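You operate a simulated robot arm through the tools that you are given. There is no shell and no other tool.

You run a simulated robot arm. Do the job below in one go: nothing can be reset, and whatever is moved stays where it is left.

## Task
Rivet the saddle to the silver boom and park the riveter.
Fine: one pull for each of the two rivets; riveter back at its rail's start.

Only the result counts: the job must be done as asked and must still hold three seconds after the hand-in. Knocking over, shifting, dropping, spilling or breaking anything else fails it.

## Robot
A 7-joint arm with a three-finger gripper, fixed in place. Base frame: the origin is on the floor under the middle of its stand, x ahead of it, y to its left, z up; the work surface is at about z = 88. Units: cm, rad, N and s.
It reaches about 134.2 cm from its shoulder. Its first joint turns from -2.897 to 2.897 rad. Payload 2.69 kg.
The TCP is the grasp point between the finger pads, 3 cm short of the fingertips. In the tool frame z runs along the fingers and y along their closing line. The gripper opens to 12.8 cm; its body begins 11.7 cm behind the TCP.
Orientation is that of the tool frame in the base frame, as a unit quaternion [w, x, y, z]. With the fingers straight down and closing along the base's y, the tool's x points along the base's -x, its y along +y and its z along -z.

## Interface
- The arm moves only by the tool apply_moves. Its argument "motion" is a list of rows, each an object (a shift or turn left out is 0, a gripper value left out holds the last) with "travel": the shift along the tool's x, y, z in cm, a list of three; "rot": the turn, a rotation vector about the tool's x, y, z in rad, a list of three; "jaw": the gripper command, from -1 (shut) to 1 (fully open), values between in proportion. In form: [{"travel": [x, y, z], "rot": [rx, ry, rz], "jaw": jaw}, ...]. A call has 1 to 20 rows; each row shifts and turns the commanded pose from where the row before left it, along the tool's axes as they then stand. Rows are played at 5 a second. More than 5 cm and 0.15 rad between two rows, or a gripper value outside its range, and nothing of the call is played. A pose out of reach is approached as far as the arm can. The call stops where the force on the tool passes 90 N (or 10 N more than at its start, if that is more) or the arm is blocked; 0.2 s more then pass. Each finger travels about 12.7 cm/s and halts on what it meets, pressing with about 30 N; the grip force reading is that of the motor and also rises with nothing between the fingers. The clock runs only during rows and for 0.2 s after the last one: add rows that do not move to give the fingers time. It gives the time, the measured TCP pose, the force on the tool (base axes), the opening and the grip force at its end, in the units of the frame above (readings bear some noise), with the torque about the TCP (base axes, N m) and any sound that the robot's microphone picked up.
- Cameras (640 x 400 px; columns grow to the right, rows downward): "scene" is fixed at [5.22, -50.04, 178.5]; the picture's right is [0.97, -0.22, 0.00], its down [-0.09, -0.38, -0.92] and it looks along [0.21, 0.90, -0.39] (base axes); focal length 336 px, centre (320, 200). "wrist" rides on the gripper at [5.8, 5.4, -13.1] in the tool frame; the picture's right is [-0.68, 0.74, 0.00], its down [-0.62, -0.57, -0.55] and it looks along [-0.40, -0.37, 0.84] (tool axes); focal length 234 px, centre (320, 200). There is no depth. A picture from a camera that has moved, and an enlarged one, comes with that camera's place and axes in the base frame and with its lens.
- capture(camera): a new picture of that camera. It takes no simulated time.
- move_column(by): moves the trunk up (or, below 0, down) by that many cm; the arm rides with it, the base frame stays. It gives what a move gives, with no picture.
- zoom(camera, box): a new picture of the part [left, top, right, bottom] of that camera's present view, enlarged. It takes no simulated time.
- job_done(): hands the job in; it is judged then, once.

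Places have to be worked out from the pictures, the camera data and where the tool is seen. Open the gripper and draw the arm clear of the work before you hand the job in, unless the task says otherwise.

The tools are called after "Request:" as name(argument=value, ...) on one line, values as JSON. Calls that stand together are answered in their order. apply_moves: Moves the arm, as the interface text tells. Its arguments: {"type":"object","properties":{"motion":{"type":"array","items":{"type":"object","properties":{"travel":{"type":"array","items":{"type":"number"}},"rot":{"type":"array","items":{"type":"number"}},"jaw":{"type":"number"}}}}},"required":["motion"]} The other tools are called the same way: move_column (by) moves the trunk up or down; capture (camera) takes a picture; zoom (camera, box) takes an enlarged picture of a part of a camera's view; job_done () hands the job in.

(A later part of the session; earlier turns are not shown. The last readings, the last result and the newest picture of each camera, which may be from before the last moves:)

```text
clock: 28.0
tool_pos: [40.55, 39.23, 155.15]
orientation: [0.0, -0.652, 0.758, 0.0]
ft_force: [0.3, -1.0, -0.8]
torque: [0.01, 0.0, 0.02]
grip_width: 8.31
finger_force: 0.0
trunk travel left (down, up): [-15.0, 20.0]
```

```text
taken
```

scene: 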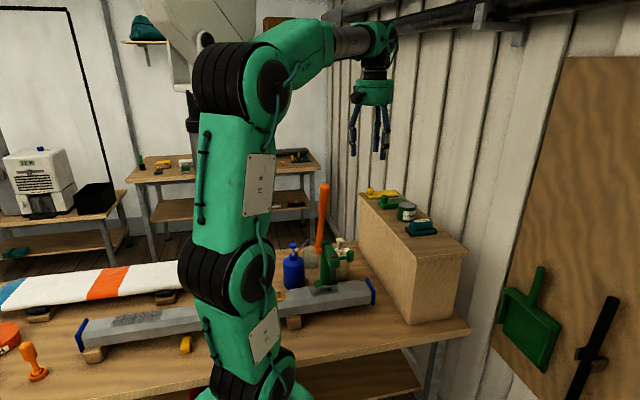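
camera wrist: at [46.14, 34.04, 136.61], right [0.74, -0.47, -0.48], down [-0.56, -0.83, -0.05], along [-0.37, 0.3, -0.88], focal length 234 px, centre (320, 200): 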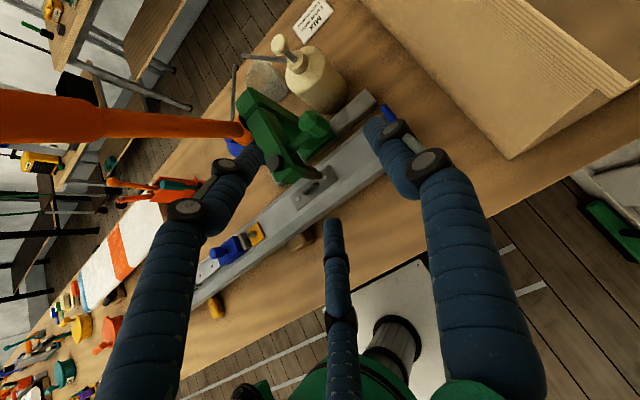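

The roll is nearly done. I'm finishing the last bit, then carrying the hand past the lever on its +x side at fingertip height 147 (lever top ≈141.6) to a spot behind it.

Request:
apply_moves(motion=[{"rot": [0, 0, -0.076]}, {"rot": [0, 0, -0.075]}, {"travel": [-3.68, 0, 1]}, {"travel": [-3.68, 0, 1]}, {"travel": [-3.68, 0, 1]}, {"travel": [-3.68, 0, 1]}, {"travel": [-3.68, 0, 1]}, {"travel": [0, 0, 0]}])

Request:
capture(camera="scene")

Request:
capture(camera="wrist")

```text
clock: 29.8
tool_pos: [40.43, 57.41, 150.28]
orientation: [-0.001, -0.706, 0.708, -0.001]
ft_force: [-0.3, -0.4, -0.5]
torque: [-0.05, -0.03, 0.03]
grip_width: 8.33
finger_force: 0.0
trunk travel left (down, up): [-15.0, 20.0]
```

```text
taken
```

scene: 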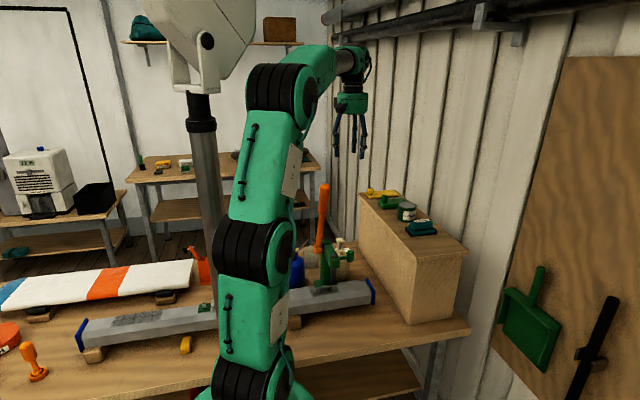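

```text
taken
camera wrist: at [35.22, 51.73, 163.28], right [-0.73, 0.68, 0.0], down [0.57, 0.62, 0.55], along [0.37, 0.4, -0.84], focal length 234 px, centre (320, 200)
```

wrist: 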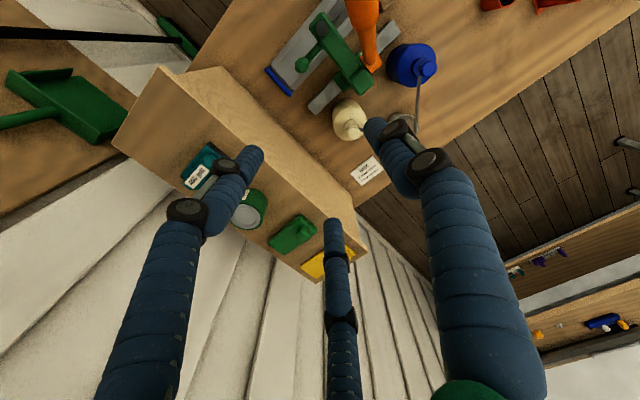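

The hand is behind the lever line at (40.4, 57.4, 150.3). I'm shifting -x so the thumb is in the lever's plane, still above it, then lowering to about z=139.

Request:
apply_moves(motion=[{"travel": [0, 2.65, 0]}, {"travel": [0, 2.65, 0]}, {"travel": [0, 0, 2.8]}, {"travel": [0, 0, 2.8]}, {"travel": [0, 0, 2.8]}, {"travel": [0, 0, 2.8]}, {"travel": [0, 0, 0]}])

Request:
capture(camera="wrist")

Request:
zoom(camera="scene", box=[280, 100, 400, 260])

```text
clock: 31.4
tool_pos: [35.15, 57.62, 139.09]
orientation: [-0.001, -0.706, 0.708, -0.001]
ft_force: [0.4, 0.6, -0.6]
torque: [0.02, 0.05, -0.02]
grip_width: 8.33
finger_force: 0.0
trunk travel left (down, up): [-15.0, 20.0]
```

```text
taken
camera wrist: at [29.94, 51.78, 151.98], right [-0.73, 0.68, 0.0], down [0.57, 0.61, 0.55], along [0.37, 0.4, -0.84], focal length 234 px, centre (320, 200)
```

wrist: 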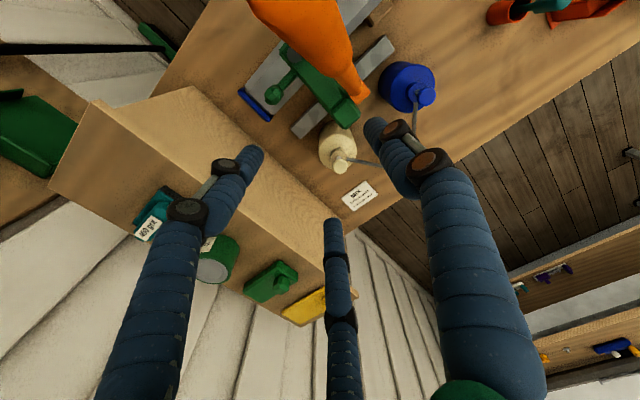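

```text
2.50 times, centred on (340, 180) of scene
camera zoom: at [5.22, -50.04, 178.5], right [0.97, -0.22, 0.0], down [-0.09, -0.38, -0.92], along [0.21, 0.9, -0.39], focal length 839 px, centre (270, 250)
```

zoom: 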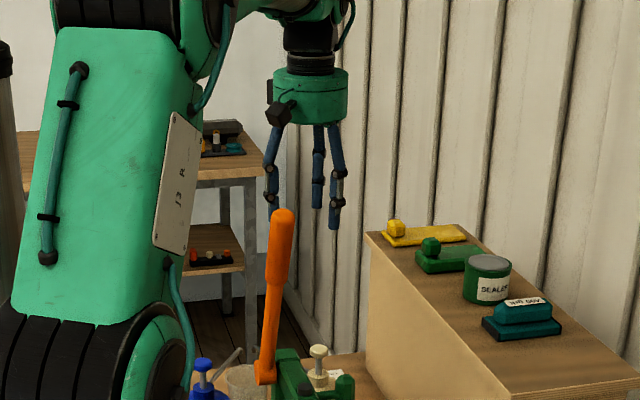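

The thumb tip is about 3.5 cm behind the lever handle, in the lever's plane. I'm moving toward the lever and starting the arc slowly, up to about 25–30° from vertical, while watching force.

Request:
apply_moves(motion=[{"travel": [1.4, 0, 0.45]}, {"travel": [1.4, 0, 0.45]}, {"travel": [0.7, 0, 0.18]}, {"travel": [0.7, 0, 0.18]}, {"travel": [0.7, 0, 0.18]}, {"travel": [0.7, 0, 0.18]}, {"travel": [0, 0, 0]}])

Request:
capture(camera="wrist")

Request:
zoom(camera="scene", box=[280, 100, 400, 260])

```text
clock: 33.0
tool_pos: [35.22, 51.81, 137.34]
orientation: [-0.001, -0.706, 0.708, -0.001]
ft_force: [-0.6, -0.8, -0.8]
torque: [0.0, 0.01, -0.02]
grip_width: 8.3
finger_force: 0.0
trunk travel left (down, up): [-15.0, 20.0]
```

```text
taken
camera wrist: at [29.94, 46.09, 150.39], right [-0.73, 0.68, 0.0], down [0.57, 0.62, 0.55], along [0.37, 0.4, -0.84], focal length 234 px, centre (320, 200)
```

wrist: 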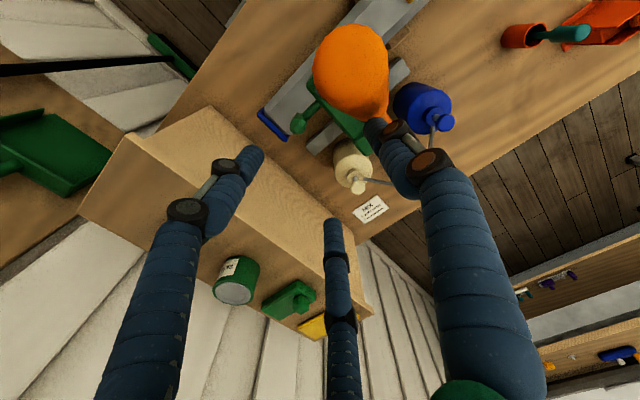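

```text
2.50 times, centred on (340, 180) of scene
camera zoom: at [5.22, -50.04, 178.5], right [0.97, -0.22, 0.0], down [-0.09, -0.38, -0.92], along [0.21, 0.9, -0.39], focal length 839 px, centre (270, 250)
```

zoom: 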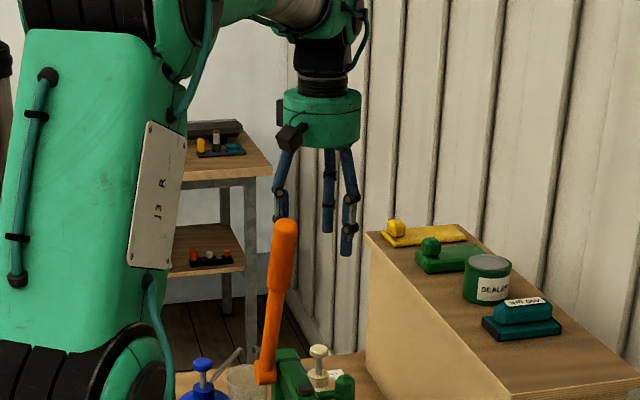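

The lever follows the thumb with almost no force, now around 23–25°. I'm continuing the arc to about 40°.

Request:
apply_moves(motion=[{"travel": [0.94, 0, 0.32]}, {"travel": [0.94, 0, 0.32]}, {"travel": [1.0, 0, 0.5]}, {"travel": [1.0, 0, 0.5]}, {"travel": [0.95, 0, 0.6]}, {"travel": [0.95, 0, 0.6]}, {"travel": [0, 0, 0]}])

Request:
zoom(camera="scene", box=[280, 100, 400, 260])

Request:
zoom(camera="scene", box=[322, 262, 352, 292])

```text
clock: 34.6
tool_pos: [35.11, 46.01, 134.47]
orientation: [0.0, -0.706, 0.709, -0.001]
ft_force: [0.2, 0.1, -0.5]
torque: [0.0, -0.03, 0.04]
grip_width: 8.34
finger_force: 0.1
trunk travel left (down, up): [-15.0, 20.0]
```

```text
2.50 times, centred on (340, 180) of scene
camera zoom: at [5.22, -50.04, 178.5], right [0.97, -0.22, 0.0], down [-0.09, -0.38, -0.92], along [0.21, 0.9, -0.39], focal length 839 px, centre (270, 250)
```

zoom: 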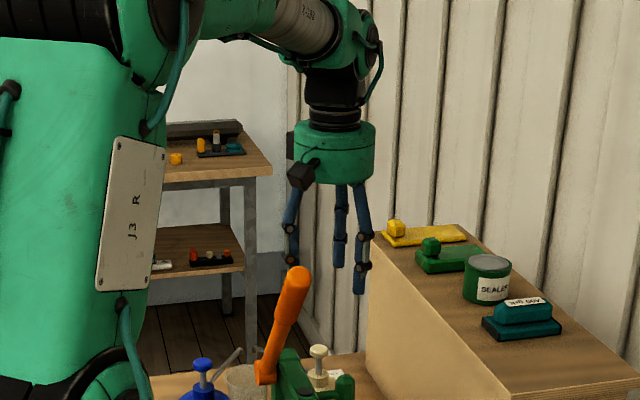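

```text
13.33 times, centred on (337, 277) of scene
camera zoom: at [5.22, -50.04, 178.5], right [0.97, -0.22, 0.0], down [-0.09, -0.38, -0.92], along [0.21, 0.9, -0.39], focal length 4473 px, centre (93, -827)
```

zoom: 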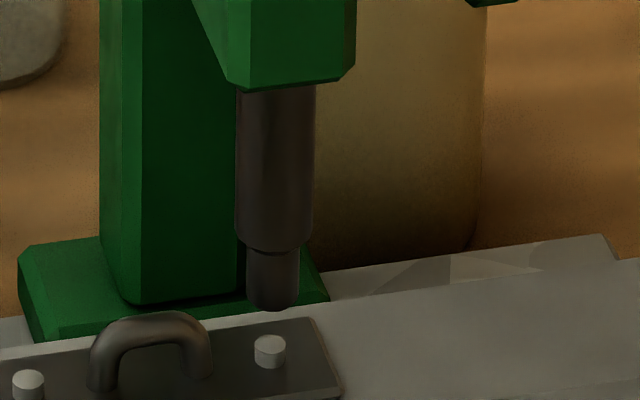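

The lever is turning and the nozzle has come down about 0.6 cm in step with it. I'm continuing the arc to about 60°, watching for force or a sound.

Request:
apply_moves(motion=[{"travel": [1.2, 0, 0.85]}, {"travel": [1.15, 0, 0.92]}, {"travel": [1.1, 0, 1.0]}, {"travel": [1.0, 0, 1.08]}, {"travel": [0.97, 0, 1.13]}, {"travel": [0.95, 0, 1.19]}, {"travel": [0, 0, 0]}])

Request:
zoom(camera="scene", box=[280, 120, 400, 280])

Request:
zoom(camera="scene", box=[322, 262, 352, 292])

Request:
capture(camera="wrist")

```text
clock: 36.2
tool_pos: [35.24, 39.81, 128.31]
orientation: [-0.001, -0.706, 0.708, -0.001]
ft_force: [-0.7, 0.7, -0.5]
torque: [0.02, -0.03, 0.01]
grip_width: 8.32
finger_force: 0.0
trunk travel left (down, up): [-15.0, 20.0]
```

```text
2.50 times, centred on (340, 200) of scene
camera zoom: at [5.22, -50.04, 178.5], right [0.97, -0.22, 0.0], down [-0.09, -0.38, -0.92], along [0.21, 0.9, -0.39], focal length 839 px, centre (270, 200)
```

zoom: 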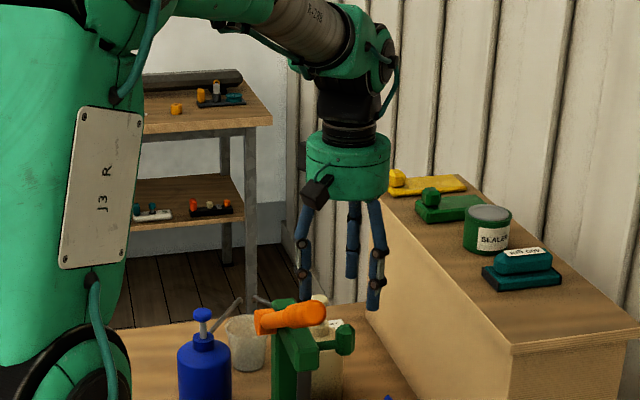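

```text
13.33 times, centred on (337, 277) of scene
camera zoom: at [5.22, -50.04, 178.5], right [0.97, -0.22, 0.0], down [-0.09, -0.38, -0.92], along [0.21, 0.9, -0.39], focal length 4473 px, centre (93, -827)
```

zoom: 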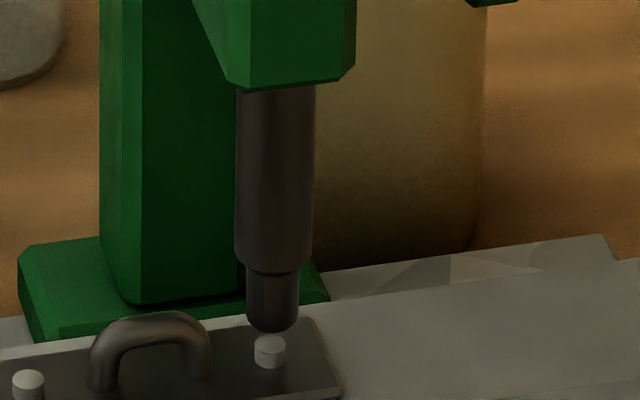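

```text
taken
camera wrist: at [29.91, 34.07, 141.37], right [-0.73, 0.68, 0.0], down [0.57, 0.62, 0.55], along [0.37, 0.4, -0.84], focal length 234 px, centre (320, 200)
```

wrist: 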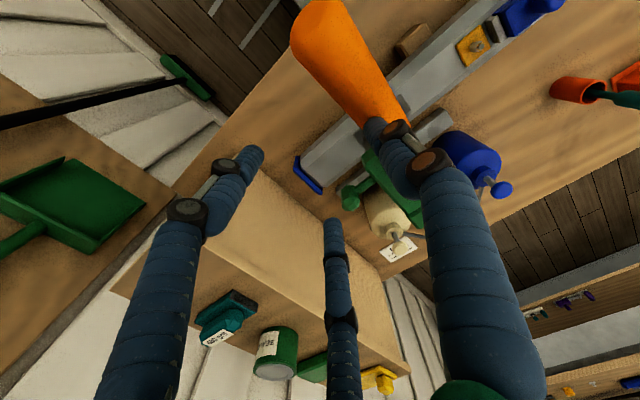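

The nozzle tip is now touching the rivet head and is well centred; the lever is at about 60°. I'm continuing in small steps to about 70°.

Request:
apply_moves(motion=[{"travel": [0.7, 0, 0.9]}, {"travel": [0.7, 0, 0.9]}, {"travel": [0.53, 0, 1.0]}, {"travel": [0.53, 0, 1.0]}, {"travel": [0, 0, 0]}])

Request:
zoom(camera="scene", box=[280, 120, 400, 280])

Request:
zoom(camera="scene", box=[322, 262, 352, 292])

```text
clock: 37.4
tool_pos: [35.22, 37.33, 124.44]
orientation: [-0.001, -0.706, 0.708, -0.001]
ft_force: [0.0, 0.7, -0.1]
torque: [-0.04, 0.0, 0.02]
grip_width: 8.32
finger_force: 0.0
trunk travel left (down, up): [-15.0, 20.0]
```

```text
2.50 times, centred on (340, 200) of scene
camera zoom: at [5.22, -50.04, 178.5], right [0.97, -0.22, 0.0], down [-0.09, -0.38, -0.92], along [0.21, 0.9, -0.39], focal length 839 px, centre (270, 200)
```

zoom: 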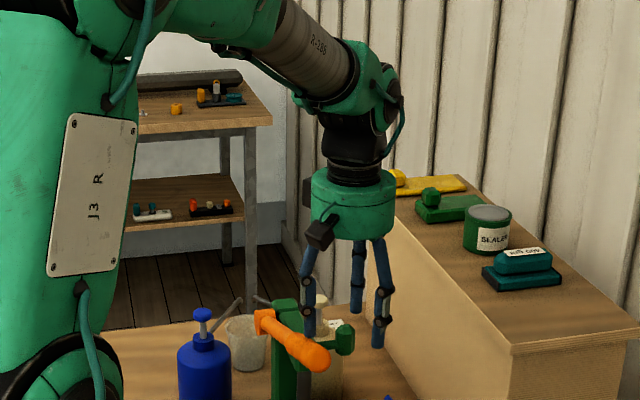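

```text
13.33 times, centred on (337, 277) of scene
camera zoom: at [5.22, -50.04, 178.5], right [0.97, -0.22, 0.0], down [-0.09, -0.38, -0.92], along [0.21, 0.9, -0.39], focal length 4473 px, centre (93, -827)
```

zoom: 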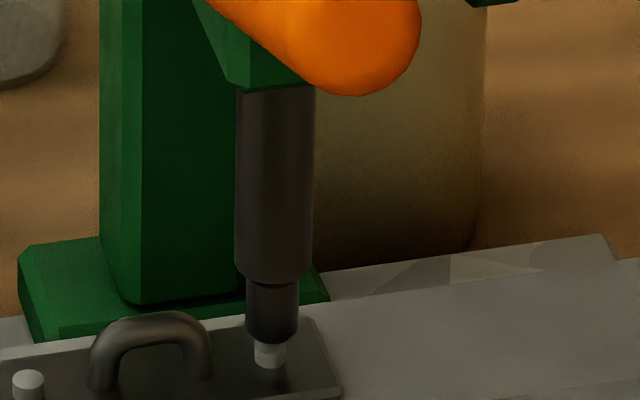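

Nozzle is about to press fully on the rivet, with no force yet. I'm continuing in small steps toward 80°.

Request:
apply_moves(motion=[{"travel": [0.44, 0, 1.0]}, {"travel": [0.43, 0, 1.0]}, {"travel": [0.35, 0, 1.08]}, {"travel": [0.35, 0, 1.08]}, {"travel": [0, 0, 0]}])

Request:
zoom(camera="scene", box=[280, 150, 400, 310])

Request:
zoom(camera="scene", box=[322, 262, 352, 292])

```text
clock: 38.6
tool_pos: [35.06, 35.82, 120.28]
orientation: [-0.001, -0.706, 0.708, 0.0]
ft_force: [0.3, 0.0, -0.3]
torque: [0.01, 0.0, 0.0]
grip_width: 8.32
finger_force: 0.1
trunk travel left (down, up): [-15.0, 20.0]
```

```text
2.50 times, centred on (340, 230) of scene
camera zoom: at [5.22, -50.04, 178.5], right [0.97, -0.22, 0.0], down [-0.09, -0.38, -0.92], along [0.21, 0.9, -0.39], focal length 839 px, centre (270, 125)
```

zoom: 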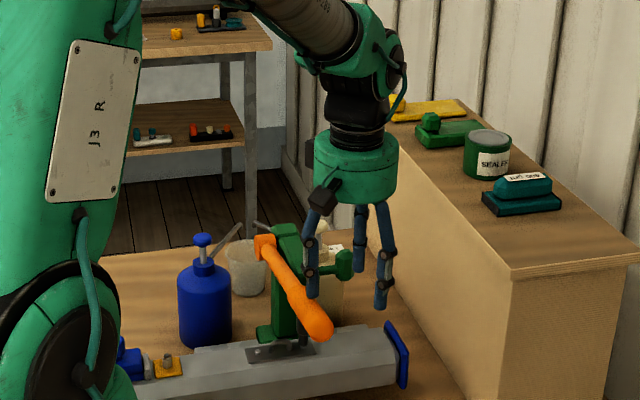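

```text
13.33 times, centred on (337, 277) of scene
camera zoom: at [5.22, -50.04, 178.5], right [0.97, -0.22, 0.0], down [-0.09, -0.38, -0.92], along [0.21, 0.9, -0.39], focal length 4473 px, centre (93, -827)
```

zoom: 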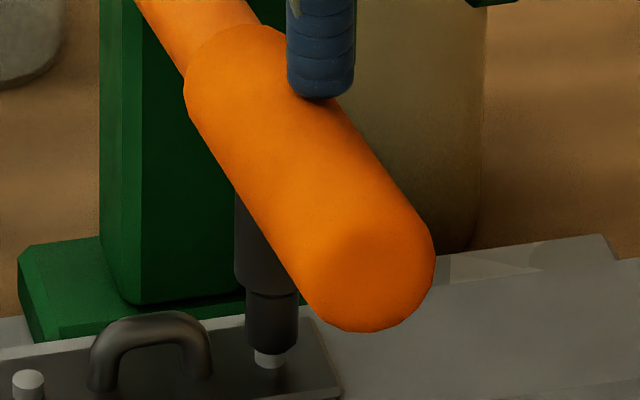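

No sound yet, but the thumb is centred over the handle and nozzle and lever keep moving together. I'm pressing further down in small steps.

Request:
apply_moves(motion=[{"travel": [0.2, 0, 0.9]}, {"travel": [0.2, 0, 0.9]}, {"travel": [0.15, 0, 0.9]}, {"travel": [0, 0, 0]}])

Request:
zoom(camera="scene", box=[310, 220, 370, 300])

Request:
capture(camera="wrist")

```text
clock: 39.6
tool_pos: [35.17, 35.31, 117.86]
orientation: [0.001, -0.706, 0.708, 0.0]
ft_force: [-6.6, 10.5, 33.5]
torque: [0.12, 2.06, -0.35]
grip_width: 9.85
finger_force: 10.5
trunk travel left (down, up): [-15.0, 20.0]
```

```text
5.00 times, centred on (340, 260) of scene
camera zoom: at [5.22, -50.04, 178.5], right [0.97, -0.22, 0.0], down [-0.09, -0.38, -0.92], along [0.21, 0.9, -0.39], focal length 1678 px, centre (220, -100)
```

zoom: 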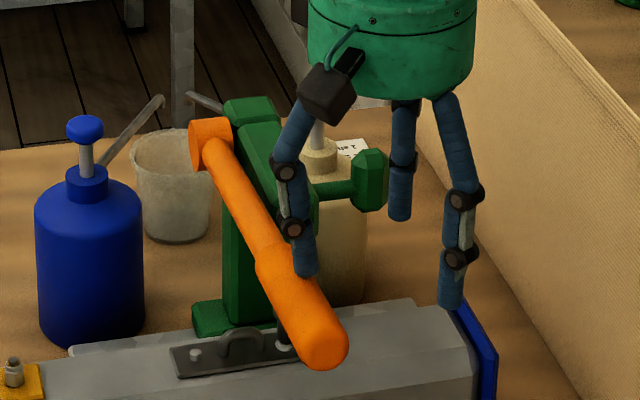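

```text
taken
camera wrist: at [29.82, 29.41, 130.88], right [-0.73, 0.68, 0.0], down [0.57, 0.61, 0.55], along [0.37, 0.4, -0.83], focal length 234 px, centre (320, 200)
```

wrist: 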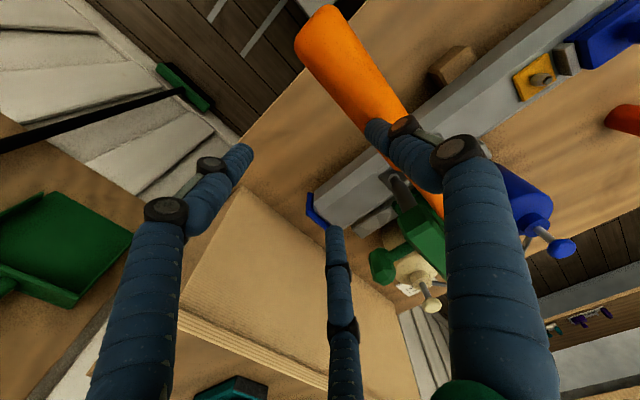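

The thumb now feels 33 N and has splayed slightly, with the lever at about 82°. This is either the rivet's resistance or the lever stop. I'm pressing a little more with a stiffer thumb command to complete the stroke.

Request:
apply_moves(motion=[{"travel": [0, 0, 0.4], "jaw": 0.15}, {"travel": [0, 0, 0.5], "jaw": 0.05}, {"travel": [0, 0, 0.5], "jaw": 0.0}, {"travel": [0, 0, 0]}])

Request:
zoom(camera="scene", box=[310, 220, 370, 300])

Request:
capture(camera="wrist")

```text
clock: 40.6
tool_pos: [34.98, 35.14, 116.07]
orientation: [-0.001, -0.706, 0.708, -0.001]
ft_force: [0.8, -0.3, 0.8]
torque: [0.0, -0.01, 0.02]
grip_width: 6.52
finger_force: 0.0
trunk travel left (down, up): [-15.0, 20.0]
```

```text
5.00 times, centred on (340, 260) of scene
camera zoom: at [5.22, -50.04, 178.5], right [0.97, -0.22, 0.0], down [-0.09, -0.38, -0.92], along [0.21, 0.9, -0.39], focal length 1678 px, centre (220, -100)
```

zoom: 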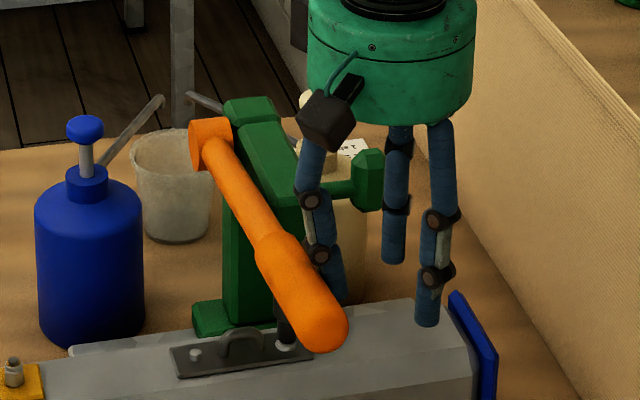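

```text
taken
camera wrist: at [29.78, 29.28, 129.25], right [-0.73, 0.68, 0.0], down [0.57, 0.62, 0.55], along [0.37, 0.4, -0.84], focal length 234 px, centre (320, 200)
```

wrist: 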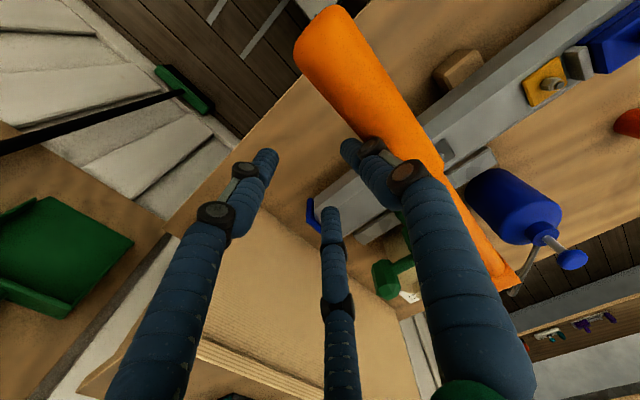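

The thumb slid off the +x side of the handle as it closed, but the lever stayed put. I'm raising the hand, opening fully so the thumb rests on its mechanical stop (stiffer), and lining it up over the handle again.

Request:
apply_moves(motion=[{"travel": [0, -0.6, -0.5]}, {"travel": [0, -0.6, -2.0]}, {"travel": [0, -0.5, -2.5]}, {"travel": [0.5, -0.3, -2.0]}, {"travel": [0.8, -0.2, 0], "jaw": 1}, {"jaw": 1}, {"jaw": 1}])

Request:
zoom(camera="scene", box=[310, 210, 370, 300])

Request:
capture(camera="wrist")

```text
clock: 42.2
tool_pos: [37.29, 33.87, 123.52]
orientation: [0.0, -0.705, 0.709, -0.001]
ft_force: [-0.1, 0.3, -0.6]
torque: [0.01, 0.03, 0.0]
grip_width: 12.79
finger_force: 0.1
trunk travel left (down, up): [-15.0, 20.0]
```

```text
4.44 times, centred on (340, 255) of scene
camera zoom: at [5.22, -50.04, 178.5], right [0.97, -0.22, 0.0], down [-0.09, -0.38, -0.92], along [0.21, 0.9, -0.39], focal length 1491 px, centre (231, -44)
```

zoom: 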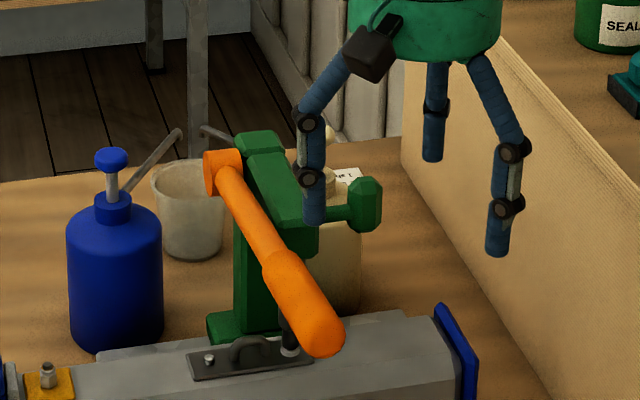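

```text
taken
camera wrist: at [32.0, 28.03, 136.5], right [-0.73, 0.68, 0.0], down [0.57, 0.61, 0.55], along [0.37, 0.4, -0.84], focal length 234 px, centre (320, 200)
```

wrist: 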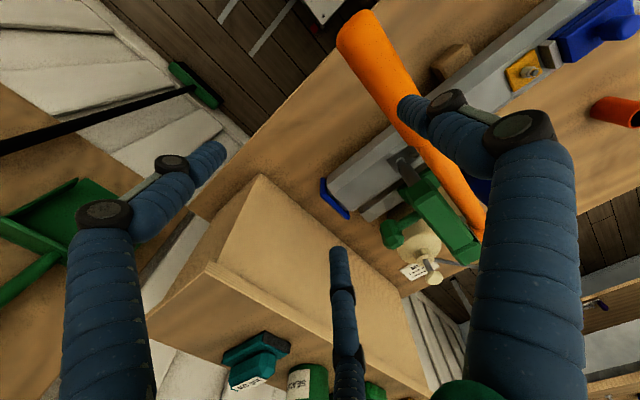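

The thumb is at its open stop above the handle. I'm zooming in on the wrist view to check its lateral alignment over the handle before pressing.

Request:
zoom(camera="wrist", box=[320, 0, 500, 220])

Request:
zoom(camera="scene", box=[322, 245, 352, 292])

```text
1.82 times, centred on (410, 110) of wrist
camera zoom: at [32.0, 28.03, 136.5], right [-0.73, 0.68, 0.0], down [0.57, 0.61, 0.55], along [0.37, 0.4, -0.84], focal length 426 px, centre (156, 364)
```

zoom: 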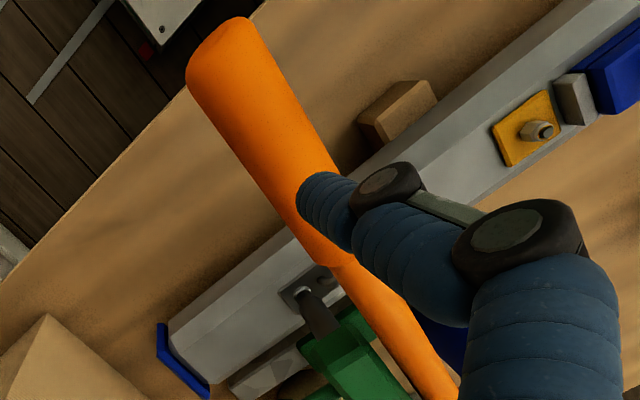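

```text
8.51 times, centred on (337, 268) of scene
camera zoom: at [5.22, -50.04, 178.5], right [0.97, -0.22, 0.0], down [-0.09, -0.38, -0.92], along [0.21, 0.9, -0.39], focal length 2855 px, centre (175, -383)
```

zoom: 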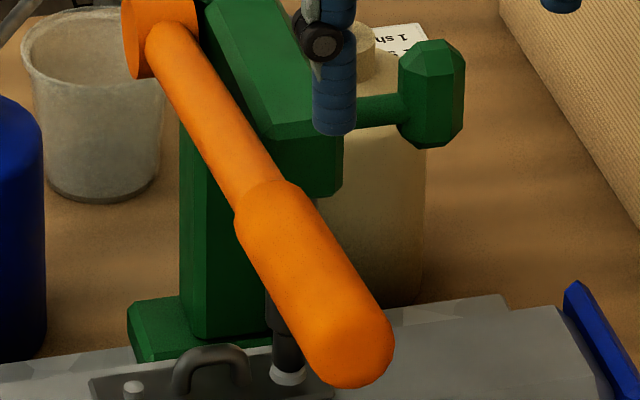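

The wrist and scene views both put the thumb about 1 cm too far to +x of the handle axis, which explains the slip. I'm shifting -x by 1.0 cm and lowering to just above the handle.

Request:
apply_moves(motion=[{"travel": [0, 1.0, 0]}, {"travel": [0, 0, 1.5]}, {"travel": [0, 0, 1.5]}, {"travel": [0, 0, 0.5]}, {"travel": [0, 0, 0]}])

Request:
zoom(camera="wrist", box=[320, 0, 500, 220])

Request:
zoom(camera="scene", box=[322, 245, 352, 292])

```text
clock: 43.4
tool_pos: [36.31, 33.95, 119.77]
orientation: [-0.001, -0.706, 0.709, -0.001]
ft_force: [-0.6, -1.2, 0.6]
torque: [-0.03, 0.02, 0.0]
grip_width: 12.8
finger_force: 0.1
trunk travel left (down, up): [-15.0, 20.0]
```

```text
1.82 times, centred on (410, 110) of wrist
camera zoom: at [31.04, 28.1, 132.94], right [-0.73, 0.68, 0.0], down [0.57, 0.61, 0.55], along [0.37, 0.4, -0.84], focal length 426 px, centre (156, 364)
```

zoom: 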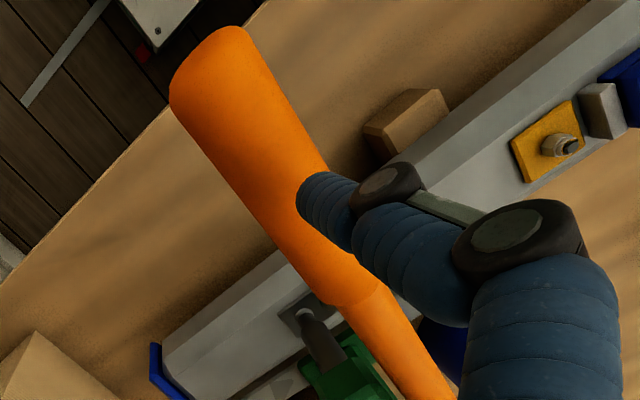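

```text
8.51 times, centred on (337, 268) of scene
camera zoom: at [5.22, -50.04, 178.5], right [0.97, -0.22, 0.0], down [-0.09, -0.38, -0.92], along [0.21, 0.9, -0.39], focal length 2855 px, centre (175, -383)
```

zoom: 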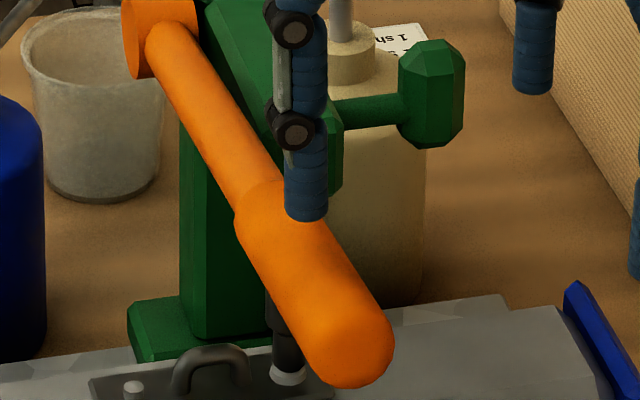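

The thumb is now centred over the handle's top ridge, about 0.6 cm above it. I'm pressing straight down in small steps.

Request:
apply_moves(motion=[{"travel": [0, 0, 0.5]}, {"travel": [0, 0, 0.4]}, {"travel": [0, 0, 0.4]}, {"travel": [0, 0, 0]}])

Request:
zoom(camera="scene", box=[322, 245, 352, 292])

Request:
zoom(camera="wrist", box=[320, 0, 500, 220])

```text
clock: 44.4
tool_pos: [36.31, 34.01, 118.51]
orientation: [-0.001, -0.706, 0.708, -0.001]
ft_force: [-0.8, 0.6, 0.2]
torque: [-0.01, 0.0, 0.01]
grip_width: 12.79
finger_force: 0.1
trunk travel left (down, up): [-15.0, 20.0]
```

```text
8.51 times, centred on (337, 268) of scene
camera zoom: at [5.22, -50.04, 178.5], right [0.97, -0.22, 0.0], down [-0.09, -0.38, -0.92], along [0.21, 0.9, -0.39], focal length 2855 px, centre (175, -383)
```

zoom: 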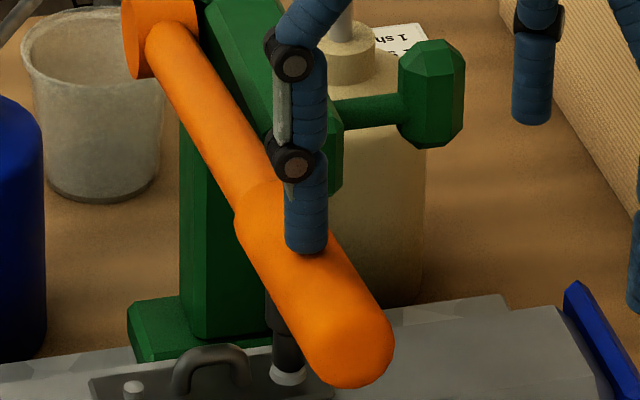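

```text
1.82 times, centred on (410, 110) of wrist
camera zoom: at [31.06, 28.08, 131.58], right [-0.73, 0.68, 0.0], down [0.57, 0.62, 0.55], along [0.37, 0.4, -0.84], focal length 426 px, centre (156, 364)
```

zoom: 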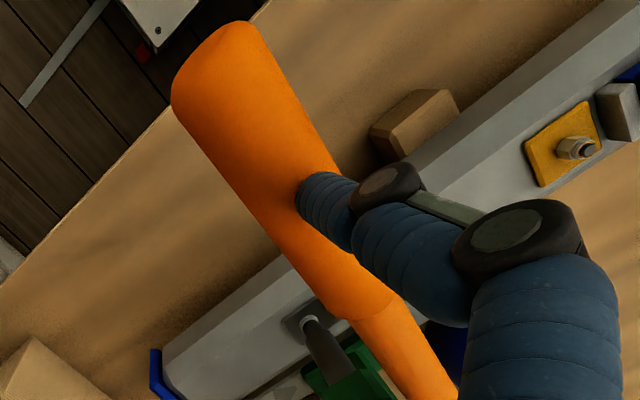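

There's still no contact, and the tip now looks to be right at the handle. I'm continuing down in small steps.

Request:
apply_moves(motion=[{"travel": [0, 0, 0.4]}, {"travel": [0, 0, 0.4]}, {"travel": [0, 0, 0.4]}, {"travel": [0, 0, 0]}])

Request:
zoom(camera="scene", box=[322, 245, 352, 292])

```text
clock: 45.4
tool_pos: [36.18, 33.85, 117.47]
orientation: [0.0, -0.706, 0.708, -0.001]
ft_force: [-7.9, -2.1, 21.2]
torque: [-0.22, 1.54, 0.21]
grip_width: 12.85
finger_force: 0.3
trunk travel left (down, up): [-15.0, 20.0]
```

```text
8.51 times, centred on (337, 268) of scene
camera zoom: at [5.22, -50.04, 178.5], right [0.97, -0.22, 0.0], down [-0.09, -0.38, -0.92], along [0.21, 0.9, -0.39], focal length 2855 px, centre (175, -383)
```

zoom: 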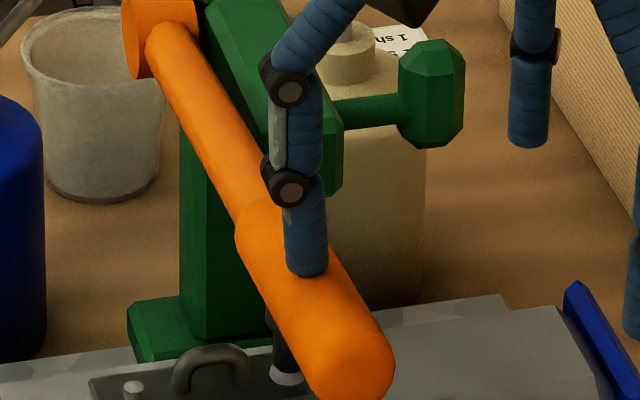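

Contact: 21 N, and the lever is moving down again. I'm continuing to press, nudged 0.2 cm toward +x to balance the side force.

Request:
apply_moves(motion=[{"travel": [0, -0.1, 0.4]}, {"travel": [0, -0.1, 0.4]}, {"travel": [0, 0, 0.4]}, {"travel": [0, 0, 0]}])

Request:
zoom(camera="scene", box=[322, 245, 352, 292])

Request:
zoom(camera="wrist", box=[320, 0, 500, 220])

```text
clock: 46.4
tool_pos: [36.11, 33.74, 116.58]
orientation: [0.001, -0.706, 0.708, -0.001]
ft_force: [-38.0, -6.4, 81.3]
torque: [-0.82, 6.13, 0.84]
grip_width: 12.96
finger_force: 0.3
trunk travel left (down, up): [-15.0, 20.0]
```

```text
8.51 times, centred on (337, 268) of scene
camera zoom: at [5.22, -50.04, 178.5], right [0.97, -0.22, 0.0], down [-0.09, -0.38, -0.92], along [0.21, 0.9, -0.39], focal length 2855 px, centre (175, -383)
```

zoom: 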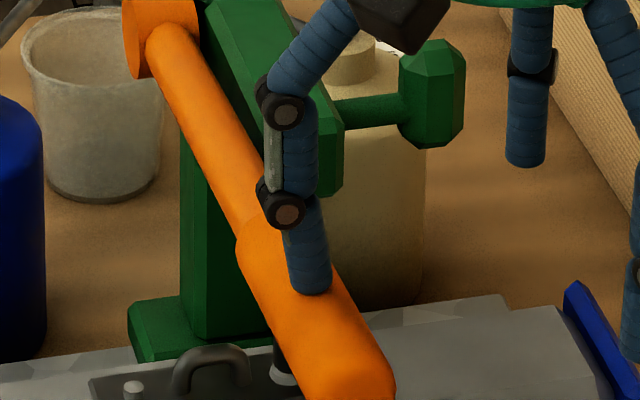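

```text
1.82 times, centred on (410, 110) of wrist
camera zoom: at [30.84, 27.97, 129.59], right [-0.73, 0.68, 0.0], down [0.57, 0.61, 0.55], along [0.38, 0.4, -0.83], focal length 426 px, centre (156, 364)
```

zoom: 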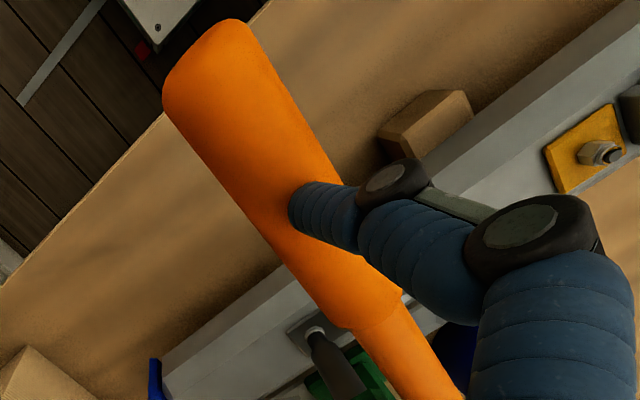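

The force is 81 N, and the rivet's white head under the nozzle now looks wider than before, so it may already be set. I'm zooming in hard before pressing any more.

Request:
zoom(camera="scene", box=[322, 278, 344, 292])

Request:
zoom(camera="wrist", box=[370, 140, 450, 220])

```text
16.00 times, centred on (333, 285) of scene
camera zoom: at [5.22, -50.04, 178.5], right [0.97, -0.22, 0.0], down [-0.09, -0.38, -0.92], along [0.21, 0.9, -0.39], focal length 5368 px, centre (112, -1160)
```

zoom: 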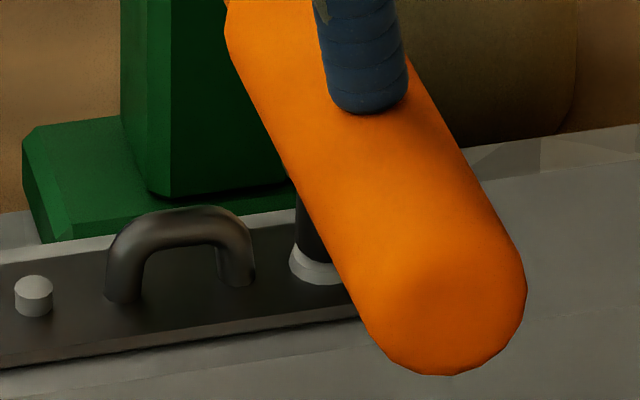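

```text
5.00 times, centred on (410, 180) of wrist
camera zoom: at [30.84, 27.97, 129.59], right [-0.73, 0.68, 0.0], down [0.57, 0.61, 0.55], along [0.38, 0.4, -0.83], focal length 1171 px, centre (-130, 300)
```

zoom: 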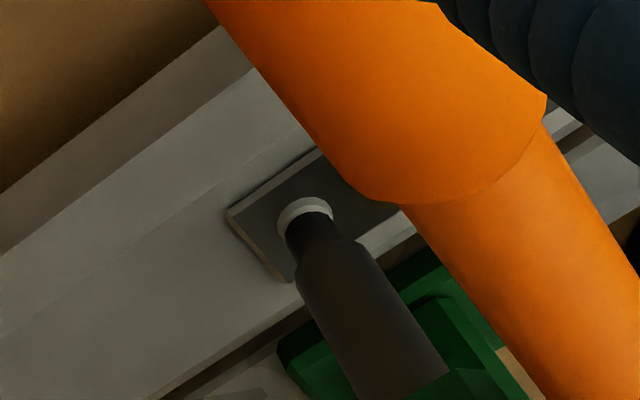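

The rivet under the nozzle is now a wide flattened disc, clearly different from the other rivet, so it's set. I'm lifting off the handle without re-pressing, and watching whether the lever returns on its own.

Request:
apply_moves(motion=[{"travel": [0, 0, -1.0]}, {"travel": [0, 0, -2.0]}, {"travel": [0, 0, -3.0]}, {"travel": [0, 0, 0]}, {"travel": [0, 0, 0]}])

Request:
zoom(camera="scene", box=[310, 210, 370, 300])

Request:
zoom(camera="wrist", box=[300, 0, 500, 220])

```text
clock: 47.6
tool_pos: [36.55, 34.02, 122.07]
orientation: [-0.001, -0.706, 0.709, -0.001]
ft_force: [0.1, 0.3, -0.9]
torque: [-0.02, 0.04, -0.03]
grip_width: 12.81
finger_force: 0.1
trunk travel left (down, up): [-15.0, 20.0]
```

```text
4.44 times, centred on (340, 255) of scene
camera zoom: at [5.22, -50.04, 178.5], right [0.97, -0.22, 0.0], down [-0.09, -0.38, -0.92], along [0.21, 0.9, -0.39], focal length 1491 px, centre (231, -44)
```

zoom: 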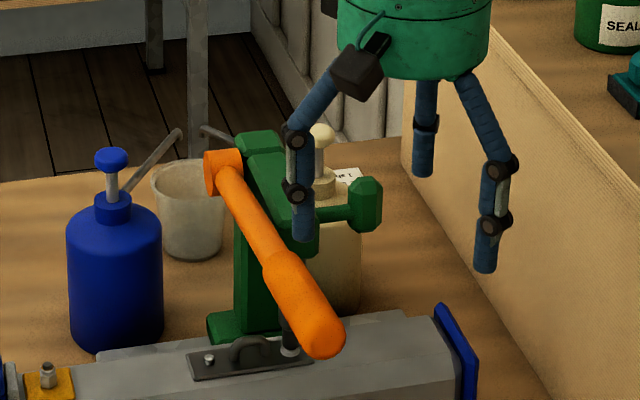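

```text
1.82 times, centred on (400, 110) of wrist
camera zoom: at [31.32, 28.22, 135.2], right [-0.73, 0.68, 0.0], down [0.57, 0.62, 0.55], along [0.37, 0.4, -0.84], focal length 426 px, centre (174, 364)
```

zoom: 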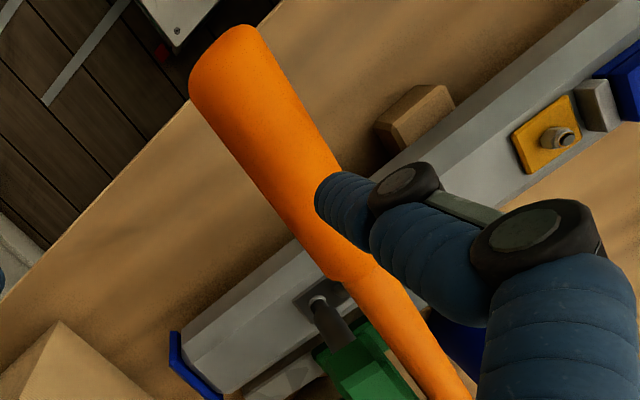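

The lever rests at its lower stop, about 80°, and doesn't spring back, so I have to raise it. I'm moving the open hand over the handle to straddle it, thumb at -x and the two fingers at +x, then lowering around it.

Request:
apply_moves(motion=[{"travel": [-0.75, 3.4, 0], "jaw": 1}, {"travel": [-0.75, 3.35, 0]}, {"travel": [0, 0, 0]}, {"travel": [0, 0, 2]}, {"travel": [0, 0, 0]}])

Request:
zoom(camera="scene", box=[300, 190, 380, 300])

Request:
capture(camera="wrist")

```text
clock: 48.8
tool_pos: [29.73, 35.33, 120.08]
orientation: [-0.001, -0.706, 0.708, -0.002]
ft_force: [0.3, 0.4, 0.4]
torque: [-0.02, 0.07, -0.04]
grip_width: 12.79
finger_force: 0.0
trunk travel left (down, up): [-15.0, 20.0]
```

```text
3.64 times, centred on (340, 245) of scene
camera zoom: at [5.22, -50.04, 178.5], right [0.97, -0.22, 0.0], down [-0.09, -0.38, -0.92], along [0.21, 0.9, -0.39], focal length 1220 px, centre (247, 36)
```

zoom: 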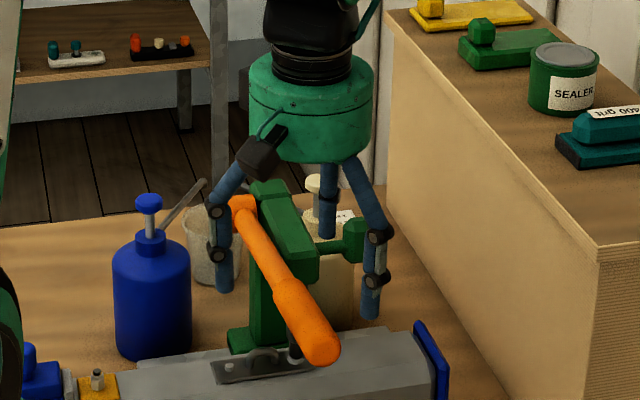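

```text
taken
camera wrist: at [24.56, 29.57, 133.08], right [-0.73, 0.68, 0.0], down [0.57, 0.62, 0.55], along [0.37, 0.4, -0.84], focal length 234 px, centre (320, 200)
```

wrist: 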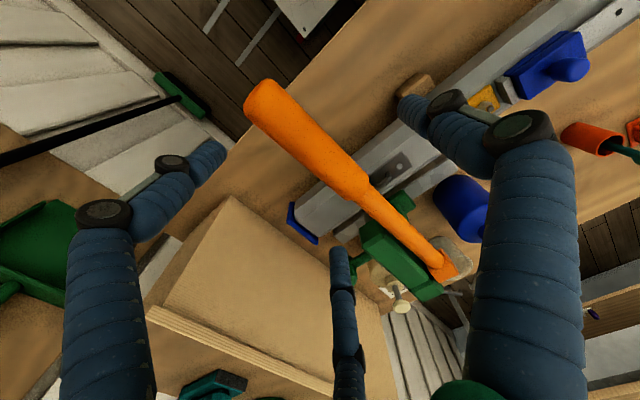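

The handle lies centred between the thumb and the two fingers. I'm descending so it sits deep in the hand (TCP about 2.5 cm below the handle axis), then closing gently.

Request:
apply_moves(motion=[{"travel": [0, 0, 2]}, {"travel": [0, 0, 2]}, {"travel": [0, 0, 2]}, {"travel": [0, 0, 1.8]}, {"travel": [0, 0, 0]}])

Request:
zoom(camera="scene", box=[300, 200, 380, 310])

Request:
capture(camera="wrist")

```text
clock: 50.0
tool_pos: [29.71, 35.46, 112.34]
orientation: [-0.001, -0.706, 0.708, -0.001]
ft_force: [0.9, 1.0, 0.6]
torque: [-0.01, 0.01, -0.02]
grip_width: 12.79
finger_force: 0.0
trunk travel left (down, up): [-15.0, 20.0]
```

```text
3.64 times, centred on (340, 255) of scene
camera zoom: at [5.22, -50.04, 178.5], right [0.97, -0.22, 0.0], down [-0.09, -0.38, -0.92], along [0.21, 0.9, -0.39], focal length 1220 px, centre (247, 0)
```

zoom: 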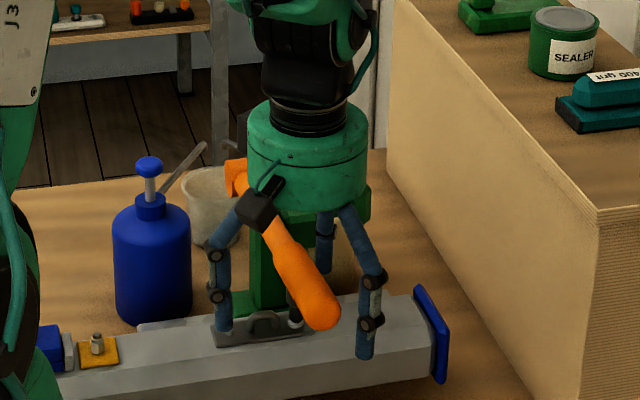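

```text
taken
camera wrist: at [24.45, 29.62, 125.29], right [-0.73, 0.68, 0.0], down [0.57, 0.61, 0.55], along [0.37, 0.4, -0.84], focal length 234 px, centre (320, 200)
```

wrist: 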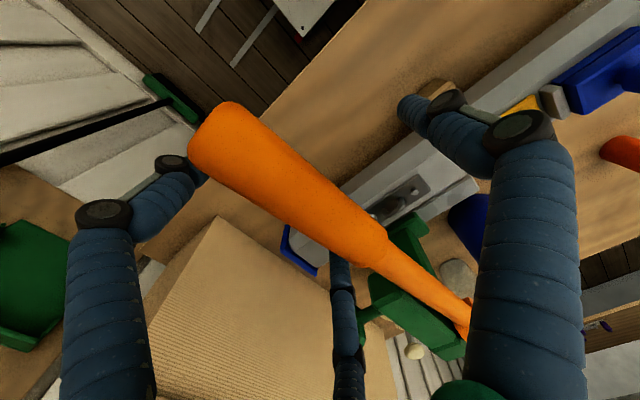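

The handle is inside the open hand. I'm closing the fingers on it step by step.

Request:
apply_moves(motion=[{"jaw": 0.5}, {"jaw": 0.1}, {"jaw": -0.2}, {"jaw": -0.5}, {"jaw": -0.5}, {"jaw": -0.5}])

Request:
capture(camera="wrist")

Request:
zoom(camera="scene", box=[300, 200, 380, 310])

```text
clock: 51.4
tool_pos: [29.75, 35.52, 112.22]
orientation: [0.0, -0.706, 0.708, 0.0]
ft_force: [17.8, 11.2, 3.4]
torque: [0.2, 0.41, -0.22]
grip_width: 4.4
finger_force: 44.8
trunk travel left (down, up): [-15.0, 20.0]
```

```text
taken
camera wrist: at [24.55, 29.7, 125.31], right [-0.73, 0.68, 0.0], down [0.57, 0.61, 0.55], along [0.37, 0.4, -0.84], focal length 234 px, centre (320, 200)
```

wrist: 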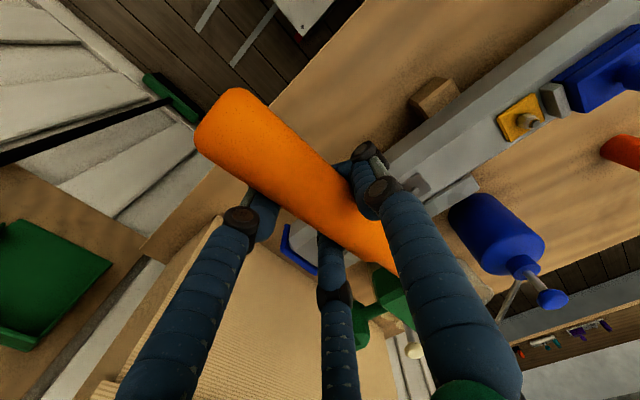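

```text
3.64 times, centred on (340, 255) of scene
camera zoom: at [5.22, -50.04, 178.5], right [0.97, -0.22, 0.0], down [-0.09, -0.38, -0.92], along [0.21, 0.9, -0.39], focal length 1220 px, centre (247, 0)
```

zoom: 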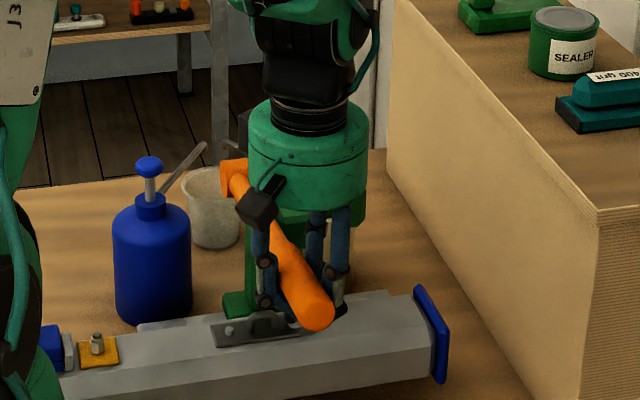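

The fingers have wrapped around and partly under the handle. I'm easing the grip so it acts as a cradle, relieving the side force, and lifting the lever along its arc to about 65°.

Request:
apply_moves(motion=[{"travel": [0, -0.2, 0], "jaw": -0.4}, {"travel": [-0.24, 0, -1.08]}, {"travel": [-0.24, 0, -1.08]}, {"travel": [-0.33, 0, -1.05]}, {"travel": [-0.34, 0, -1.05]}, {"travel": [-0.42, 0, -1.02]}, {"travel": [-0.42, 0, -1.02]}, {"travel": [0, 0, 0]}])

Request:
capture(camera="wrist")

Request:
zoom(camera="scene", box=[300, 190, 380, 300])

```text
clock: 53.2
tool_pos: [30.05, 37.49, 118.74]
orientation: [0.0, -0.706, 0.708, -0.001]
ft_force: [-1.4, 2.4, -7.3]
torque: [-0.6, 0.13, 0.03]
grip_width: 4.3
finger_force: 45.2
trunk travel left (down, up): [-15.0, 20.0]
```

```text
taken
camera wrist: at [24.76, 31.55, 131.77], right [-0.73, 0.68, 0.0], down [0.57, 0.61, 0.55], along [0.37, 0.4, -0.84], focal length 234 px, centre (320, 200)
```

wrist: 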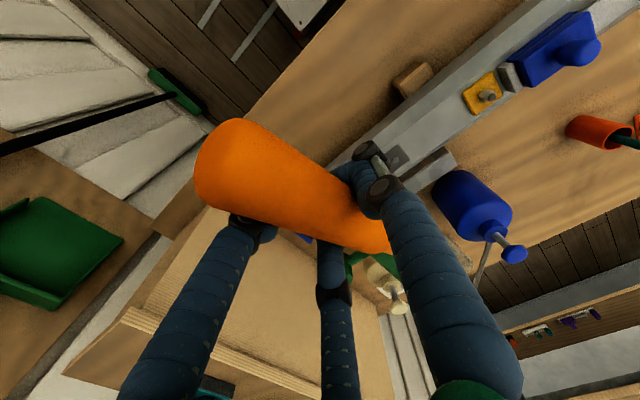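

```text
3.64 times, centred on (340, 245) of scene
camera zoom: at [5.22, -50.04, 178.5], right [0.97, -0.22, 0.0], down [-0.09, -0.38, -0.92], along [0.21, 0.9, -0.39], focal length 1220 px, centre (247, 36)
```

zoom: 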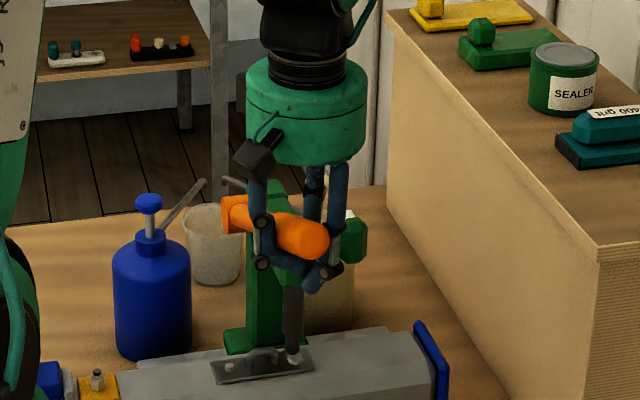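

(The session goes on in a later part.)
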